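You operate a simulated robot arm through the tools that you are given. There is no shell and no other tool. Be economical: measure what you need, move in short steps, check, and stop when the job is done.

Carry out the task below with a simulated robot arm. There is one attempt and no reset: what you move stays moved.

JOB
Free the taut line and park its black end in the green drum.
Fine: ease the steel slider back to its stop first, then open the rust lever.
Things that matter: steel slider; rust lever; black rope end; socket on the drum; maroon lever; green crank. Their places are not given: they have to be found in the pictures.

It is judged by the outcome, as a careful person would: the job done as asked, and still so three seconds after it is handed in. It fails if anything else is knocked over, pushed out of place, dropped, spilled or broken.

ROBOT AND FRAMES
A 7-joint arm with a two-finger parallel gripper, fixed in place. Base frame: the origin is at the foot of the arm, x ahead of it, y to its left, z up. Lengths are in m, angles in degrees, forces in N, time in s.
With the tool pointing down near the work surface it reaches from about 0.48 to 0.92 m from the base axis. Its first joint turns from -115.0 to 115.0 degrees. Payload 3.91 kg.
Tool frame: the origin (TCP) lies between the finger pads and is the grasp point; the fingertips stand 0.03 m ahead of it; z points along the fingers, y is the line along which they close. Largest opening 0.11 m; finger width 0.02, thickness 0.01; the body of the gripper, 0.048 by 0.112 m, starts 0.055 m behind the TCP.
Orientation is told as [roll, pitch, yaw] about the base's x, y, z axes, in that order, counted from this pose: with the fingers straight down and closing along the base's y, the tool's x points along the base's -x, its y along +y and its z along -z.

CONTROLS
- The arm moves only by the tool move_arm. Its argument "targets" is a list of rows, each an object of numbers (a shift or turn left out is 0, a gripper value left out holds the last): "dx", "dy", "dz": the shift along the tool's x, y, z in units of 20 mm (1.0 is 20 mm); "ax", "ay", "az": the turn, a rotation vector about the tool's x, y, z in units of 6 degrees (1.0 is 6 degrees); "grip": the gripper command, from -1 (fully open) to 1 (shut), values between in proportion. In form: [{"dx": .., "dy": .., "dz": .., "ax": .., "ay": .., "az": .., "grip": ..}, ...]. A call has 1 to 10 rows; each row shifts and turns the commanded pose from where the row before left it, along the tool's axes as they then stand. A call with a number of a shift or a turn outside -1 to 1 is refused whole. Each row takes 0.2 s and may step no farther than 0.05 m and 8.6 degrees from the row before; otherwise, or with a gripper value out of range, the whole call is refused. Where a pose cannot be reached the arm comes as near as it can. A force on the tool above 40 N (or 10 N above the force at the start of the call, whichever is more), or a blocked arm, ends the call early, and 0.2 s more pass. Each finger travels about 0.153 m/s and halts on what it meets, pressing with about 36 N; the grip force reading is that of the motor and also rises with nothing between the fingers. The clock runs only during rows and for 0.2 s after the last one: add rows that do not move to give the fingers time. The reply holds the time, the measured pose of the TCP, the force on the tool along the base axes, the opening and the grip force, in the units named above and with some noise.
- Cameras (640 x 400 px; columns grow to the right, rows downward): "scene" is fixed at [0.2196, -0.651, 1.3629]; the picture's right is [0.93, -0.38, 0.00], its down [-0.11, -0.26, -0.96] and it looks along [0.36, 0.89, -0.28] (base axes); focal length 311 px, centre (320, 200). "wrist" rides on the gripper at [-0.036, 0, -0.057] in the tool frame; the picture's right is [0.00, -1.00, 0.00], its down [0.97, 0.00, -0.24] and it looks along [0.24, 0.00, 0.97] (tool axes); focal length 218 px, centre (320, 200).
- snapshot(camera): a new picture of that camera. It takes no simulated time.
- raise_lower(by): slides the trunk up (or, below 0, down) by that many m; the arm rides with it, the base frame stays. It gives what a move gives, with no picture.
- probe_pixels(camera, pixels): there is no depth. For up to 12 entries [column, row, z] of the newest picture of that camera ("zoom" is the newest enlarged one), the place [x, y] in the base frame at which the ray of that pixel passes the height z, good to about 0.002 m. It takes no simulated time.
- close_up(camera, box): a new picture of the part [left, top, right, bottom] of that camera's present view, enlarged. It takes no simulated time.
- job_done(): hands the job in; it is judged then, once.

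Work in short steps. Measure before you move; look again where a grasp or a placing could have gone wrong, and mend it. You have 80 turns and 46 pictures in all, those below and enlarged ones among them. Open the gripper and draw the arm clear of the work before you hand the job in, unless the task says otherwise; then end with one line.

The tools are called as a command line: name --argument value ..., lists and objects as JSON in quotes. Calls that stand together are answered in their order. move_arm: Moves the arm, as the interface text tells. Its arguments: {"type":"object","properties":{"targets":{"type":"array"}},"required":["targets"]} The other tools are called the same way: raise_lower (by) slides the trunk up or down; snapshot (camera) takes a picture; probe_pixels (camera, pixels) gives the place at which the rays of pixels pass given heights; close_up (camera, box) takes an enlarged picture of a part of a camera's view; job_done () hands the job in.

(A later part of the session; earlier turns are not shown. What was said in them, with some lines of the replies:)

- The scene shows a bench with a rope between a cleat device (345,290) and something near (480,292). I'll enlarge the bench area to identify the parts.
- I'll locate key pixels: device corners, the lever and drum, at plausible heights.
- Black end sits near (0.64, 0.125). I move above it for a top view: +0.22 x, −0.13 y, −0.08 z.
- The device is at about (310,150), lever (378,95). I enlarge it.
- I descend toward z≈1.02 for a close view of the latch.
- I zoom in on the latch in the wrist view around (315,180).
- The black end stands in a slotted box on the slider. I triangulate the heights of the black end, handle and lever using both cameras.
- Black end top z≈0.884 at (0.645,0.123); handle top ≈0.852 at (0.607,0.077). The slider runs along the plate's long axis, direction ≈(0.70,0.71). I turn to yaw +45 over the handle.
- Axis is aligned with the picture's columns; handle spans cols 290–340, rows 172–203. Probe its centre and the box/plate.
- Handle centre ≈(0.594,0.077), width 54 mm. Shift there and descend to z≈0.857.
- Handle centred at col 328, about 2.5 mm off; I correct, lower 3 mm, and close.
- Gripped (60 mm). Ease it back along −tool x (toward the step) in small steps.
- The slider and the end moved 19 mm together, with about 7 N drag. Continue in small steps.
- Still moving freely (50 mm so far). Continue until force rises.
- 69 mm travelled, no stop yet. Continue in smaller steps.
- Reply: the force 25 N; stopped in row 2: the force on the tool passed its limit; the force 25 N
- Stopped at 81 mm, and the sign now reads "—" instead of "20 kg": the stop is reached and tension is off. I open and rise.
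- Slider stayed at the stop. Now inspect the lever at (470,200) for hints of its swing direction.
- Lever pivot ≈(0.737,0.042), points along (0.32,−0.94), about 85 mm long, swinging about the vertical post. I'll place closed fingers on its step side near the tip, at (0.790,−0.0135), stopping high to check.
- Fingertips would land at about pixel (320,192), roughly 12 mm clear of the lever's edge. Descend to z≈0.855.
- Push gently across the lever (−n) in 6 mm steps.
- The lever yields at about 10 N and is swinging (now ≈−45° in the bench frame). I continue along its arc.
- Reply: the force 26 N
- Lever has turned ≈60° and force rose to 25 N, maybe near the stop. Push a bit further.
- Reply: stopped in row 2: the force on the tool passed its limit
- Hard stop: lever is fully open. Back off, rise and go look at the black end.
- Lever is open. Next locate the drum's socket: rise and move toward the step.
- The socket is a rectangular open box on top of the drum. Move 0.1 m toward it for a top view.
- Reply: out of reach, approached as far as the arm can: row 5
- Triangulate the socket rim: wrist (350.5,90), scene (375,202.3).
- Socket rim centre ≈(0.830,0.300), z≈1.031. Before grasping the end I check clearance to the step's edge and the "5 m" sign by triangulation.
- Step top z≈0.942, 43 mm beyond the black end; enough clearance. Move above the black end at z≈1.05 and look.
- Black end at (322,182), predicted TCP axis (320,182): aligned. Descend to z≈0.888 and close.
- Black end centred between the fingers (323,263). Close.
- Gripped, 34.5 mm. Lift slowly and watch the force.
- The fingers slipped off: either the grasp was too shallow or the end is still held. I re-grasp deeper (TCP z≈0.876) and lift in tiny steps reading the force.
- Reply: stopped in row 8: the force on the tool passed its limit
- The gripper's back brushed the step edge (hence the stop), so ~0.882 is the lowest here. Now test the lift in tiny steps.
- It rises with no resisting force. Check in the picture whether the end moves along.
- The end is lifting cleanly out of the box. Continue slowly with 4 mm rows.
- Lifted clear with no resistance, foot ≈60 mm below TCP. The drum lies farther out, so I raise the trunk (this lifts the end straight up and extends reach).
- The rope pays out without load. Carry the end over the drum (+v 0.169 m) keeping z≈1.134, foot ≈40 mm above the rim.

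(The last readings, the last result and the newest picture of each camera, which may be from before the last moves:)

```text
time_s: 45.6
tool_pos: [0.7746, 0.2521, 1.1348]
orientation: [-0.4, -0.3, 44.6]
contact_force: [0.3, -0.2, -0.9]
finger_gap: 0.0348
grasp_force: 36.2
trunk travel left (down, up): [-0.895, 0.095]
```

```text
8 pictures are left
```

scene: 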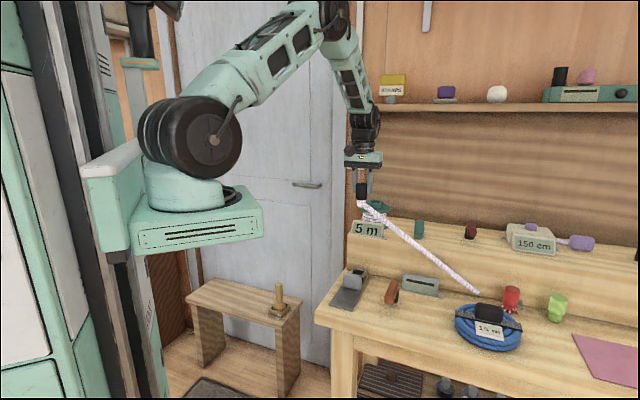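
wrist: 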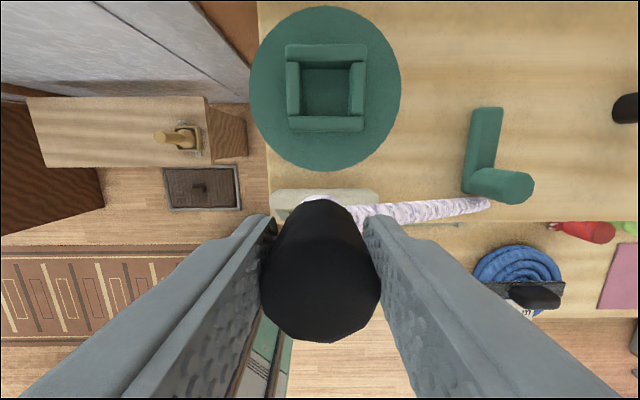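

The socket rim in view: cols 286–366, rows 44–132. Probe its centre and inner edges at rim height.

probe_pixels --camera "wrist" --pixels '[[286, 44, 1.031], [367, 44, 1.031], [288, 131, 1.031], [364, 131, 1.031], [301, 70, 1.031], [352, 70, 1.031], [301, 115, 1.031], [352, 115, 1.031], [327, 88, 1.015]]'

close_up --camera "wrist" --box '[246, 20, 406, 150]'

```text
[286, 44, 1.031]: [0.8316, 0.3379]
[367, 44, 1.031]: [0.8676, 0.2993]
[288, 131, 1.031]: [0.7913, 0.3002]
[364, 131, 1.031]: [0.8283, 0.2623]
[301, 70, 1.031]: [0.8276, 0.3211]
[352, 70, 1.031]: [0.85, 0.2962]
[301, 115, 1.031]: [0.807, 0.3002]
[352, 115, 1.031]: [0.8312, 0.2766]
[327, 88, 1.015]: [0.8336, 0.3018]
```

```text
3.08 times, centred on (326, 85) of wrist
```

zoom: 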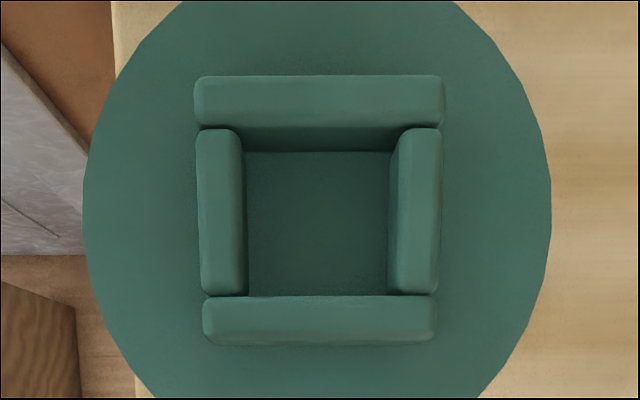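

Socket centre ≈(0.8305,0.300), inner ≈35 mm; foot ≈28 mm. Move the TCP to (0.831,0.301).

move_arm --targets '[{"dx": -0.75, "dy": -0.05}, {"dx": -0.75, "dy": -0.05}, {"dx": -0.75, "dy": -0.05}, {"dx": -0.75, "dy": -0.05}, {"dx": -0.73, "dy": -0.05}, {}]'

```text
time_s: 47.0
tool_pos: [0.8099, 0.2846, 1.1346]
orientation: [-0.3, 0.1, 44.7]
contact_force: [0.5, 0.9, -0.5]
finger_gap: 0.0344
grasp_force: 35.8
out of reach, approached as far as the arm can: row 5
trunk travel left (down, up): [-0.895, 0.095]
```

Reach is limited at this relative height. Raise the trunk 0.09 m, then lower the arm by ~0.09.

raise_lower --by 0.09

move_arm --targets '[{"dz": 0.9}, {"dz": 0.9}, {"dz": 0.9}, {"dz": 0.9}, {"dz": 0.9}]'

```text
time_s: 48.0
tool_pos: [0.7904, 0.2696, 1.139]
orientation: [0.9, 6.7, 45.0]
contact_force: [0.5, 0.3, 0.0]
finger_gap: 0.0345
grasp_force: 36.1
trunk travel left (down, up): [-0.975, 0.015]
stopped: the arm was blocked; the commanded pose is now the measured one
```

```text
time_s: 48.4
tool_pos: [0.7927, 0.2752, 1.1239]
orientation: [0.9, 6.2, 44.8]
contact_force: [0.3, -0.9, 0.6]
finger_gap: 0.0344
grasp_force: 36.2
trunk travel left (down, up): [-0.975, 0.015]
stopped in row 2: the arm was blocked; the commanded pose is now the measured one
```

The arm reported being blocked and tilted 6.7°; I look before continuing.

snapshot --camera "scene"

```text
6 pictures are left
```

scene: 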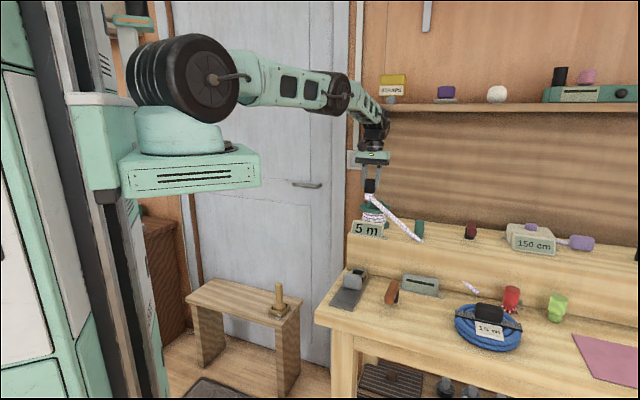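

The forearm (≈z 1.40) seems to have met the front of the wall shelf (≈z 1.37). I back off 40 mm, undo the tilt, then lower so the wrist goes in under the shelf.

move_arm --targets '[{"dx": 0.7}, {"dx": 0.7}, {"dx": 0.7}, {"ax": 0.07, "ay": -0.5}, {"ax": 0.07, "ay": -0.5}, {}]'

```text
time_s: 49.8
tool_pos: [0.7623, 0.2457, 1.1261]
orientation: [0.0, 0.3, 44.8]
contact_force: [-0.2, -0.2, -1.3]
finger_gap: 0.0349
grasp_force: 36.0
trunk travel left (down, up): [-0.975, 0.015]
```

Recovered and level. Lower to z≈1.104 and check the foot against the rim height.

move_arm --targets '[{"dz": 0.55}, {"dz": 0.55}, {}]'

close_up --camera "scene" --box '[330, 80, 458, 250]'

```text
time_s: 50.6
tool_pos: [0.7618, 0.2459, 1.1031]
orientation: [0.0, 0.4, 44.8]
contact_force: [0.0, -0.4, -0.7]
finger_gap: 0.0347
grasp_force: 36.5
trunk travel left (down, up): [-0.975, 0.015]
```

```text
2.35 times, centred on (394, 165) of scene
```

zoom: 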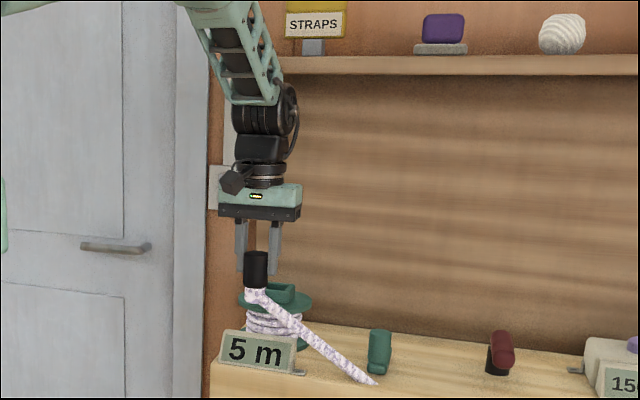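

Foot bottom is ≈70 mm below TCP (≈1.033), so I raise 11 mm and move in gently toward the socket.

move_arm --targets '[{"dz": -0.55}, {"dx": -0.5, "dy": -0.06}, {"dx": -0.5, "dy": -0.06}, {"dx": -0.5, "dy": -0.06}, {"dx": -0.5, "dy": -0.06}, {"dx": -0.5, "dy": -0.06}, {"dx": -0.5, "dy": -0.06}, {}]'

```text
time_s: 52.4
tool_pos: [0.8105, 0.2837, 1.1156]
orientation: [0.0, 0.3, 44.8]
contact_force: [-0.1, -0.8, -0.3]
finger_gap: 0.0348
grasp_force: 35.7
trunk travel left (down, up): [-0.975, 0.015]
```

No blocking now. Final 27 mm.

move_arm --targets '[{"dx": -0.45, "dy": -0.04}, {"dx": -0.45, "dy": -0.04}, {"dx": -0.44, "dy": -0.04}, {}]'

snapshot --camera "wrist"

```text
time_s: 53.4
tool_pos: [0.8114, 0.2857, 1.1165]
orientation: [0.0, 0.3, 44.8]
contact_force: [0.2, -0.5, -0.6]
finger_gap: 0.0347
grasp_force: 35.8
out of reach, approached as far as the arm can: row 1, 2, 3
trunk travel left (down, up): [-0.975, 0.015]
```

```text
4 pictures are left
```

wrist: 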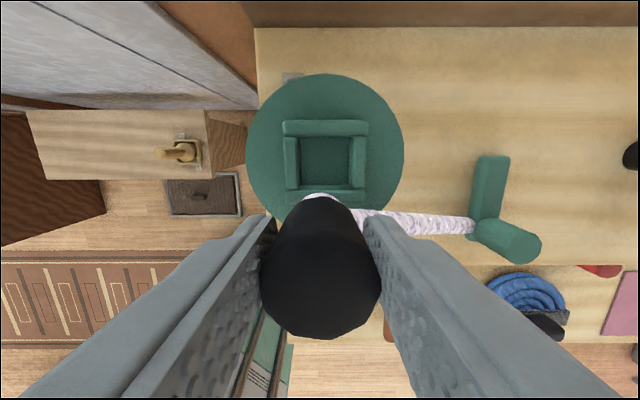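

Vertical-tool reach ends ≈0.861 m; 22 mm short. A small 6° outward tilt gains that (and moves the foot outward); the socket tolerates it. Apply the tilt about tool y.

move_arm --targets '[{"ay": -0.5}, {"ay": -0.5}, {}]'

```text
time_s: 54.2
tool_pos: [0.811, 0.285, 1.1168]
orientation: [0.0, -5.7, 44.7]
contact_force: [0.7, 0.2, -0.7]
finger_gap: 0.0346
grasp_force: 35.8
trunk travel left (down, up): [-0.975, 0.015]
```

move_arm --targets '[{"dx": -0.32, "dy": -0.05, "dz": 0.03}, {"dx": -0.32, "dy": -0.05, "dz": 0.03}, {"dx": -0.32, "dy": -0.05, "dz": 0.03}, {}]'

```text
time_s: 55.2
tool_pos: [0.8263, 0.298, 1.1179]
orientation: [-0.1, -5.7, 44.8]
contact_force: [-0.1, -0.3, -0.2]
finger_gap: 0.0345
grasp_force: 36.1
trunk travel left (down, up): [-0.975, 0.015]
```

Reached. Verify alignment of the foot over the socket in the scene view.

close_up --camera "scene" --box '[340, 170, 420, 220]'

```text
8.00 times, centred on (380, 195) of scene
```

zoom: 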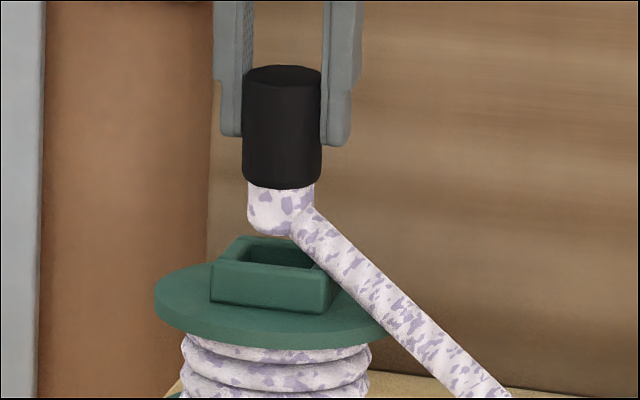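

Foot (x≈281) is centred over the rim (x≈281) and ≈13 mm above it. Apply the small 1.5 mm correction and descend vertically in small steps.

move_arm --targets '[{"dx": 0.05, "dy": -0.06}, {"dz": 0.25, "dx": 0.026}, {"dz": 0.25, "dx": 0.026}, {"dz": 0.25, "dx": 0.026}, {}]'

move_arm --targets '[{"dz": 0.2, "dx": 0.021}, {"dz": 0.2, "dx": 0.021}, {}]'

```text
time_s: 56.4
tool_pos: [0.8272, 0.2941, 1.1033]
orientation: [0.0, -5.8, 44.8]
contact_force: [-3.3, -4.0, 14.1]
finger_gap: 0.0348
grasp_force: 36.1
trunk travel left (down, up): [-0.975, 0.015]
```

```text
time_s: 56.9
tool_pos: [0.8287, 0.2956, 1.1028]
orientation: [-0.2, -6.1, 44.8]
contact_force: [-6.1, -4.4, 14.9]
finger_gap: 0.0347
grasp_force: 35.7
trunk travel left (down, up): [-0.975, 0.015]
stopped in row 2: the force on the tool passed its limit (the readings are from after the stop); the commanded pose is now the measured one
```

Contact right at rim height, with reaction toward −v. Look closely.

close_up --camera "scene" --box '[350, 180, 406, 215]'

```text
11.43 times, centred on (378, 198) of scene
```

zoom: 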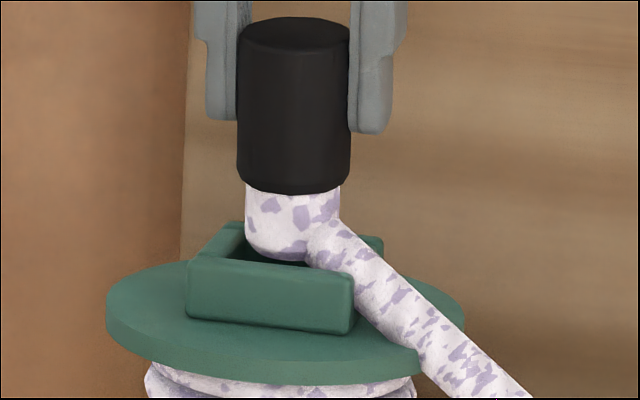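

The foot is ≈2 mm off toward +u and +v (pose computation, image and reaction force all agree). Lift 3 mm, shift by that, and descend again.

move_arm --targets '[{"dz": -0.2, "dx": -0.02}, {"dx": 0.1, "dy": 0.1}, {"dz": 0.2, "dx": 0.021}, {"dz": 0.15, "dx": 0.016}, {}]'

```text
time_s: 58.1
tool_pos: [0.8268, 0.2959, 1.1035]
orientation: [-0.3, -6.4, 44.9]
contact_force: [-2.5, -5.3, 39.1]
finger_gap: 0.0346
grasp_force: 36.3
trunk travel left (down, up): [-0.975, 0.015]
```

Still on the rim, so some mm-level misfit remains. I ease the pressure and sweep slowly toward −v, watching for a drop in z.

move_arm --targets '[{"dz": -0.1}, {"dx": 0.05}, {"dx": 0.05}, {}]'

move_arm --targets '[{"dx": 0.05}, {"dx": 0.05}, {}]'

```text
time_s: 59.1
tool_pos: [0.8255, 0.2956, 1.1036]
orientation: [-0.2, -6.4, 44.8]
contact_force: [11.8, 4.5, 27.8]
finger_gap: 0.0347
grasp_force: 36.3
trunk travel left (down, up): [-0.975, 0.015]
```

```text
time_s: 59.9
tool_pos: [0.8238, 0.2943, 1.1038]
orientation: [-0.2, -6.5, 44.8]
contact_force: [10.6, 9.1, 27.1]
finger_gap: 0.0345
grasp_force: 36.2
trunk travel left (down, up): [-0.975, 0.015]
```

No drop along that line. Raster: shift 1.4 mm toward −u and sweep back +v, still with light pressure.

move_arm --targets '[{"dy": 0.07}, {"dx": -0.05}, {"dx": -0.05}, {"dx": -0.05}, {"dx": -0.05}, {"dx": -0.05}, {"dx": -0.05}, {}]'

move_arm --targets '[{"dy": -0.07}, {"dy": -0.07}, {"dx": 0.05}, {"dx": 0.05}, {"dx": 0.05}, {"dx": 0.05}, {"dx": 0.05}, {}]'

```text
time_s: 61.7
tool_pos: [0.8254, 0.2971, 1.1022]
orientation: [-0.2, -6.2, 44.8]
contact_force: [-4.2, -12.2, 31.1]
finger_gap: 0.0347
grasp_force: 35.9
trunk travel left (down, up): [-0.975, 0.015]
```

```text
time_s: 63.5
tool_pos: [0.825, 0.2949, 1.1033]
orientation: [-0.2, -6.3, 44.8]
contact_force: [5.1, 17.0, 24.3]
finger_gap: 0.0345
grasp_force: 35.5
trunk travel left (down, up): [-0.975, 0.015]
```

z dropped 1.5 mm during the +v/−u sweep, so that direction is right: the tilted foot's low edge rides on the front wall. Go back to that line and continue farther +v.

move_arm --targets '[{"dy": 0.07}, {"dy": 0.07}, {"dx": -0.06}, {"dx": -0.06}, {"dx": -0.06}, {"dx": -0.06}, {"dx": -0.06}, {"dx": -0.06}, {}]'

move_arm --targets '[{"dx": -0.06}, {"dx": -0.06}, {}]'

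```text
time_s: 65.5
tool_pos: [0.8269, 0.2986, 1.1015]
orientation: [-0.2, -6.0, 44.8]
contact_force: [-4.9, -15.8, 20.5]
finger_gap: 0.0349
grasp_force: 36.0
trunk travel left (down, up): [-0.975, 0.015]
```

```text
time_s: 66.3
tool_pos: [0.8273, 0.3022, 1.1011]
orientation: [-0.1, -6.1, 44.8]
contact_force: [-0.6, -2.7, 7.9]
finger_gap: 0.0347
grasp_force: 36.1
trunk travel left (down, up): [-0.975, 0.015]
```

Force fell to 8 N at lower z. Press down a little here.

move_arm --targets '[{"dz": 0.1, "dx": 0.01}, {"dz": 0.1, "dx": 0.01}, {}]'

```text
time_s: 67.1
tool_pos: [0.8283, 0.3012, 1.1019]
orientation: [-0.3, -6.5, 44.8]
contact_force: [0.4, -1.9, 34.3]
finger_gap: 0.0346
grasp_force: 36.5
trunk travel left (down, up): [-0.975, 0.015]
```

Still resting on something at the same level. Use a picture to see the actual contact.

close_up --camera "scene" --box '[358, 188, 398, 213]'

```text
16.00 times, centred on (378, 200) of scene
```

zoom: 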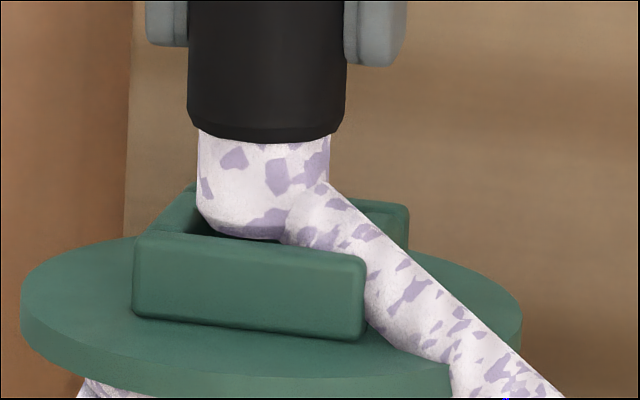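

Image: the foot is ≈2.6 mm too far −u now, with v about right. I do small hops (lift 4 mm, shift, lower 4 mm): first +u 2.5 mm, then successive 1.5 mm steps toward −v.

move_arm --targets '[{"dz": -0.2}, {"dy": -0.125}, {"dz": 0.1}, {"dz": 0.1}, {}]'

move_arm --targets '[{"dz": -0.2}, {"dx": 0.075}, {"dz": 0.1}, {"dz": 0.1}, {}]'

move_arm --targets '[{"dz": -0.2}, {"dx": 0.075}, {"dz": 0.1}, {"dz": 0.1}, {}]'

```text
time_s: 68.3
tool_pos: [0.8275, 0.3001, 1.1013]
orientation: [-0.1, -6.4, 44.8]
contact_force: [-2.5, 11.9, 25.9]
finger_gap: 0.0345
grasp_force: 36.0
out of reach, approached as far as the arm can: row 3
trunk travel left (down, up): [-0.975, 0.015]
```

```text
time_s: 69.5
tool_pos: [0.8272, 0.2954, 1.1004]
orientation: [-0.1, -6.1, 44.8]
contact_force: [-4.3, -3.2, 27.1]
finger_gap: 0.0346
grasp_force: 36.4
trunk travel left (down, up): [-0.975, 0.015]
```

```text
time_s: 70.7
tool_pos: [0.8278, 0.2957, 1.1011]
orientation: [-0.2, -6.3, 44.9]
contact_force: [6.8, -4.2, 22.4]
finger_gap: 0.0347
grasp_force: 35.7
trunk travel left (down, up): [-0.975, 0.015]
```

By pose/image bookkeeping, the hops never tried the centred spot: u was right but v 3 mm short. Hop +v 3 mm, then neighbours.

move_arm --targets '[{"dz": -0.2}, {"dx": -0.155}, {}, {"dz": 0.1}, {"dz": 0.1}, {}]'

move_arm --targets '[{"dz": -0.2}, {"dy": -0.05}, {}, {"dz": 0.1}, {"dz": 0.1}, {}]'

move_arm --targets '[{"dz": -0.2}, {"dx": 0.075}, {}, {"dz": 0.1}, {"dz": 0.1}, {}]'

```text
time_s: 72.1
tool_pos: [0.8275, 0.2977, 1.1004]
orientation: [0.0, -6.2, 44.8]
contact_force: [-9.6, -7.5, 18.3]
finger_gap: 0.0343
grasp_force: 35.8
trunk travel left (down, up): [-0.975, 0.015]
```

```text
time_s: 73.5
tool_pos: [0.83, 0.2983, 1.1016]
orientation: [-0.1, -6.3, 44.8]
contact_force: [1.0, 0.8, 9.0]
finger_gap: 0.0348
grasp_force: 36.3
trunk travel left (down, up): [-0.975, 0.015]
```

```text
time_s: 74.9
tool_pos: [0.8294, 0.2968, 1.1017]
orientation: [-0.2, -6.2, 44.8]
contact_force: [-1.1, -2.6, 14.8]
finger_gap: 0.0346
grasp_force: 35.8
trunk travel left (down, up): [-0.975, 0.015]
```

u is right; v beyond 0.7935 remains untested (the end may have pivoted toward vertical in the grip). Hop farther +v.

move_arm --targets '[{"dz": -0.2}, {"dx": -0.16, "dy": 0.02}, {}, {"dz": 0.12}, {"dz": 0.12}, {}]'

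move_arm --targets '[{"dz": -0.2}, {"dx": -0.075}, {}, {"dz": 0.11}, {"dz": 0.11}, {}]'

move_arm --targets '[{"dz": -0.2}, {"dx": -0.075}, {}, {"dz": 0.11}, {"dz": 0.11}, {}]'

```text
time_s: 76.3
tool_pos: [0.8288, 0.2984, 1.1005]
orientation: [-0.2, -6.2, 44.7]
contact_force: [-0.8, -0.5, 11.0]
finger_gap: 0.0348
grasp_force: 36.3
trunk travel left (down, up): [-0.975, 0.015]
```

```text
time_s: 77.7
tool_pos: [0.8285, 0.2985, 1.1021]
orientation: [-0.3, -6.3, 44.9]
contact_force: [-3.0, -1.7, 15.6]
finger_gap: 0.0347
grasp_force: 35.8
out of reach, approached as far as the arm can: row 4
trunk travel left (down, up): [-0.975, 0.015]
```

```text
time_s: 79.1
tool_pos: [0.8291, 0.2982, 1.1013]
orientation: [-0.1, -6.2, 44.8]
contact_force: [0.3, -0.6, -0.9]
finger_gap: 0.0345
grasp_force: 36.4
trunk travel left (down, up): [-0.975, 0.015]
```

At the last spot there's no contact force at z 1.1013. Press down from here.

move_arm --targets '[{"dz": 0.15, "dx": 0.016}, {"dz": 0.15, "dx": 0.016}, {}]'

```text
time_s: 79.9
tool_pos: [0.8294, 0.2998, 1.1014]
orientation: [-0.2, -6.7, 44.8]
contact_force: [-5.7, -3.6, 15.0]
finger_gap: 0.0346
grasp_force: 35.6
out of reach, approached as far as the arm can: row 2
trunk travel left (down, up): [-0.975, 0.015]
stopped in row 3: the force on the tool passed its limit (the readings are from after the stop); the commanded pose is now the measured one
```

I use the last picture on the wrist view: the foot's far edge and the socket's back and side walls should be visible beyond the black cap.

close_up --camera "wrist" --box '[240, 115, 400, 215]'

```text
4.00 times, centred on (320, 165) of wrist
```

zoom: 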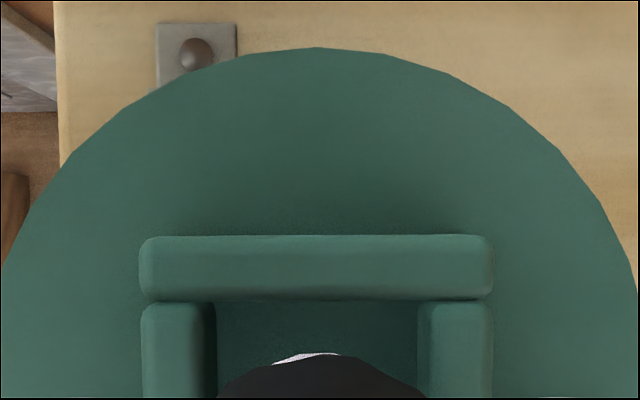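

Very informative: the foot's far edge is ≈8.5 mm from the back wall (should be ≈2 mm) and u is centred. So the end has pivoted in the grip with its foot lagging −v. Tilting 5° more swings the foot +6 mm outward and makes the end nearly vertical. Lift, tilt, descend.

move_arm --targets '[{"dz": -0.3, "dx": -0.03}, {"ay": -0.43}, {"ay": -0.42}, {}]'

move_arm --targets '[{"dz": 0.2, "dx": 0.04}, {"dz": 0.2, "dx": 0.04}, {}]'

```text
time_s: 80.9
tool_pos: [0.8301, 0.2988, 1.1051]
orientation: [-0.2, -11.7, 44.8]
contact_force: [0.8, -0.3, -0.2]
finger_gap: 0.0344
grasp_force: 35.9
trunk travel left (down, up): [-0.975, 0.015]
```

```text
time_s: 81.7
tool_pos: [0.8314, 0.3013, 1.0964]
orientation: [-0.3, -11.6, 44.8]
contact_force: [0.8, 1.0, -0.6]
finger_gap: 0.0344
grasp_force: 36.1
trunk travel left (down, up): [-0.975, 0.015]
```

It's in: z 1.0964 with no force, below the rim contact level. Continue down gently.

move_arm --targets '[{"dz": 0.15, "dx": 0.03}, {"dz": 0.15, "dx": 0.03}, {}]'

move_arm --targets '[{"dz": 0.15, "dx": 0.03}, {"dz": 0.15, "dx": 0.03}, {}]'

```text
time_s: 82.5
tool_pos: [0.8306, 0.301, 1.0896]
orientation: [-0.2, -11.7, 44.8]
contact_force: [-0.1, -0.3, -0.1]
finger_gap: 0.0345
grasp_force: 36.5
trunk travel left (down, up): [-0.975, 0.015]
```

```text
time_s: 83.3
tool_pos: [0.8316, 0.2996, 1.0841]
orientation: [-0.3, -11.6, 44.8]
contact_force: [0.3, 0.4, -0.5]
finger_gap: 0.0346
grasp_force: 35.4
trunk travel left (down, up): [-0.975, 0.015]
```

move_arm --targets '[{"dz": 0.1, "dx": 0.02}, {"dz": 0.1, "dx": 0.02}, {}]'

move_arm --targets '[{"dz": 0.08, "dx": 0.016}, {}]'

```text
time_s: 84.1
tool_pos: [0.8305, 0.3006, 1.0818]
orientation: [-0.3, -11.9, 44.8]
contact_force: [-1.1, -0.8, 15.2]
finger_gap: 0.0348
grasp_force: 35.8
trunk travel left (down, up): [-0.975, 0.015]
```

```text
time_s: 84.7
tool_pos: [0.8306, 0.2992, 1.0818]
orientation: [-0.3, -12.0, 44.8]
contact_force: [0.1, -2.7, 28.2]
finger_gap: 0.0348
grasp_force: 36.0
trunk travel left (down, up): [-0.975, 0.015]
```

Seated: floor contact 20 mm below the rim level. Relieve the pressure, open, and withdraw up and back.

move_arm --targets '[{"dz": -0.12}, {"grip": -0.4}, {"grip": -1}, {}, {"dz": -0.3}, {"dz": -0.5}, {"dz": -0.5}, {"dz": -0.5}, {"dz": -0.5}, {"dz": -0.5}]'

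```text
time_s: 86.9
tool_pos: [0.8204, 0.2907, 1.1355]
orientation: [-0.2, -11.8, 44.8]
contact_force: [-0.5, 0.0, -0.7]
finger_gap: 0.1101
grasp_force: 0.0
trunk travel left (down, up): [-0.975, 0.015]
```

Released with no forces. Fingertips are ≈20 mm above the cap; retreat toward −v while rising slightly.

move_arm --targets '[{"dz": -0.4, "dx": 0.3}, {"dz": -0.4, "dx": 0.6}, {"dz": -0.3, "dx": 0.9}, {"dz": -0.3, "dx": 0.9}, {"dz": -0.3, "dx": 0.9}, {"dz": -0.3, "dx": 0.9}, {"dz": -0.3, "dx": 0.9}, {"dz": -0.3, "dx": 0.9}, {"dz": -0.3, "dx": 0.9}, {}]'

```text
time_s: 89.1
tool_pos: [0.7134, 0.1854, 1.1634]
orientation: [-0.1, -11.7, 44.7]
contact_force: [0.2, -0.3, -0.5]
finger_gap: 0.1102
grasp_force: 0.0
trunk travel left (down, up): [-0.975, 0.015]
```

The arm is clear, the end was released on the socket floor without load, and no pictures are left. I hand the job in.

job_done

```text
The job is handed in.
```

I eased the steel slider back to its stop, opened the rust lever fully, and parked the black end in the drum's socket. The gripper is open and the arm is clear. I had no pictures left to check the end after letting go; I judge it seated because it met the socket floor about 20 mm below the rim and came free of the fingers without any pull. On the way, the gripper brushed the step edge, the arm was blocked once, apparently by the wall shelf, and I pressed on the drum's rim with up to about 40 N while aligning. I saw nothing move, but didn't check the shelf or drum afterwards.
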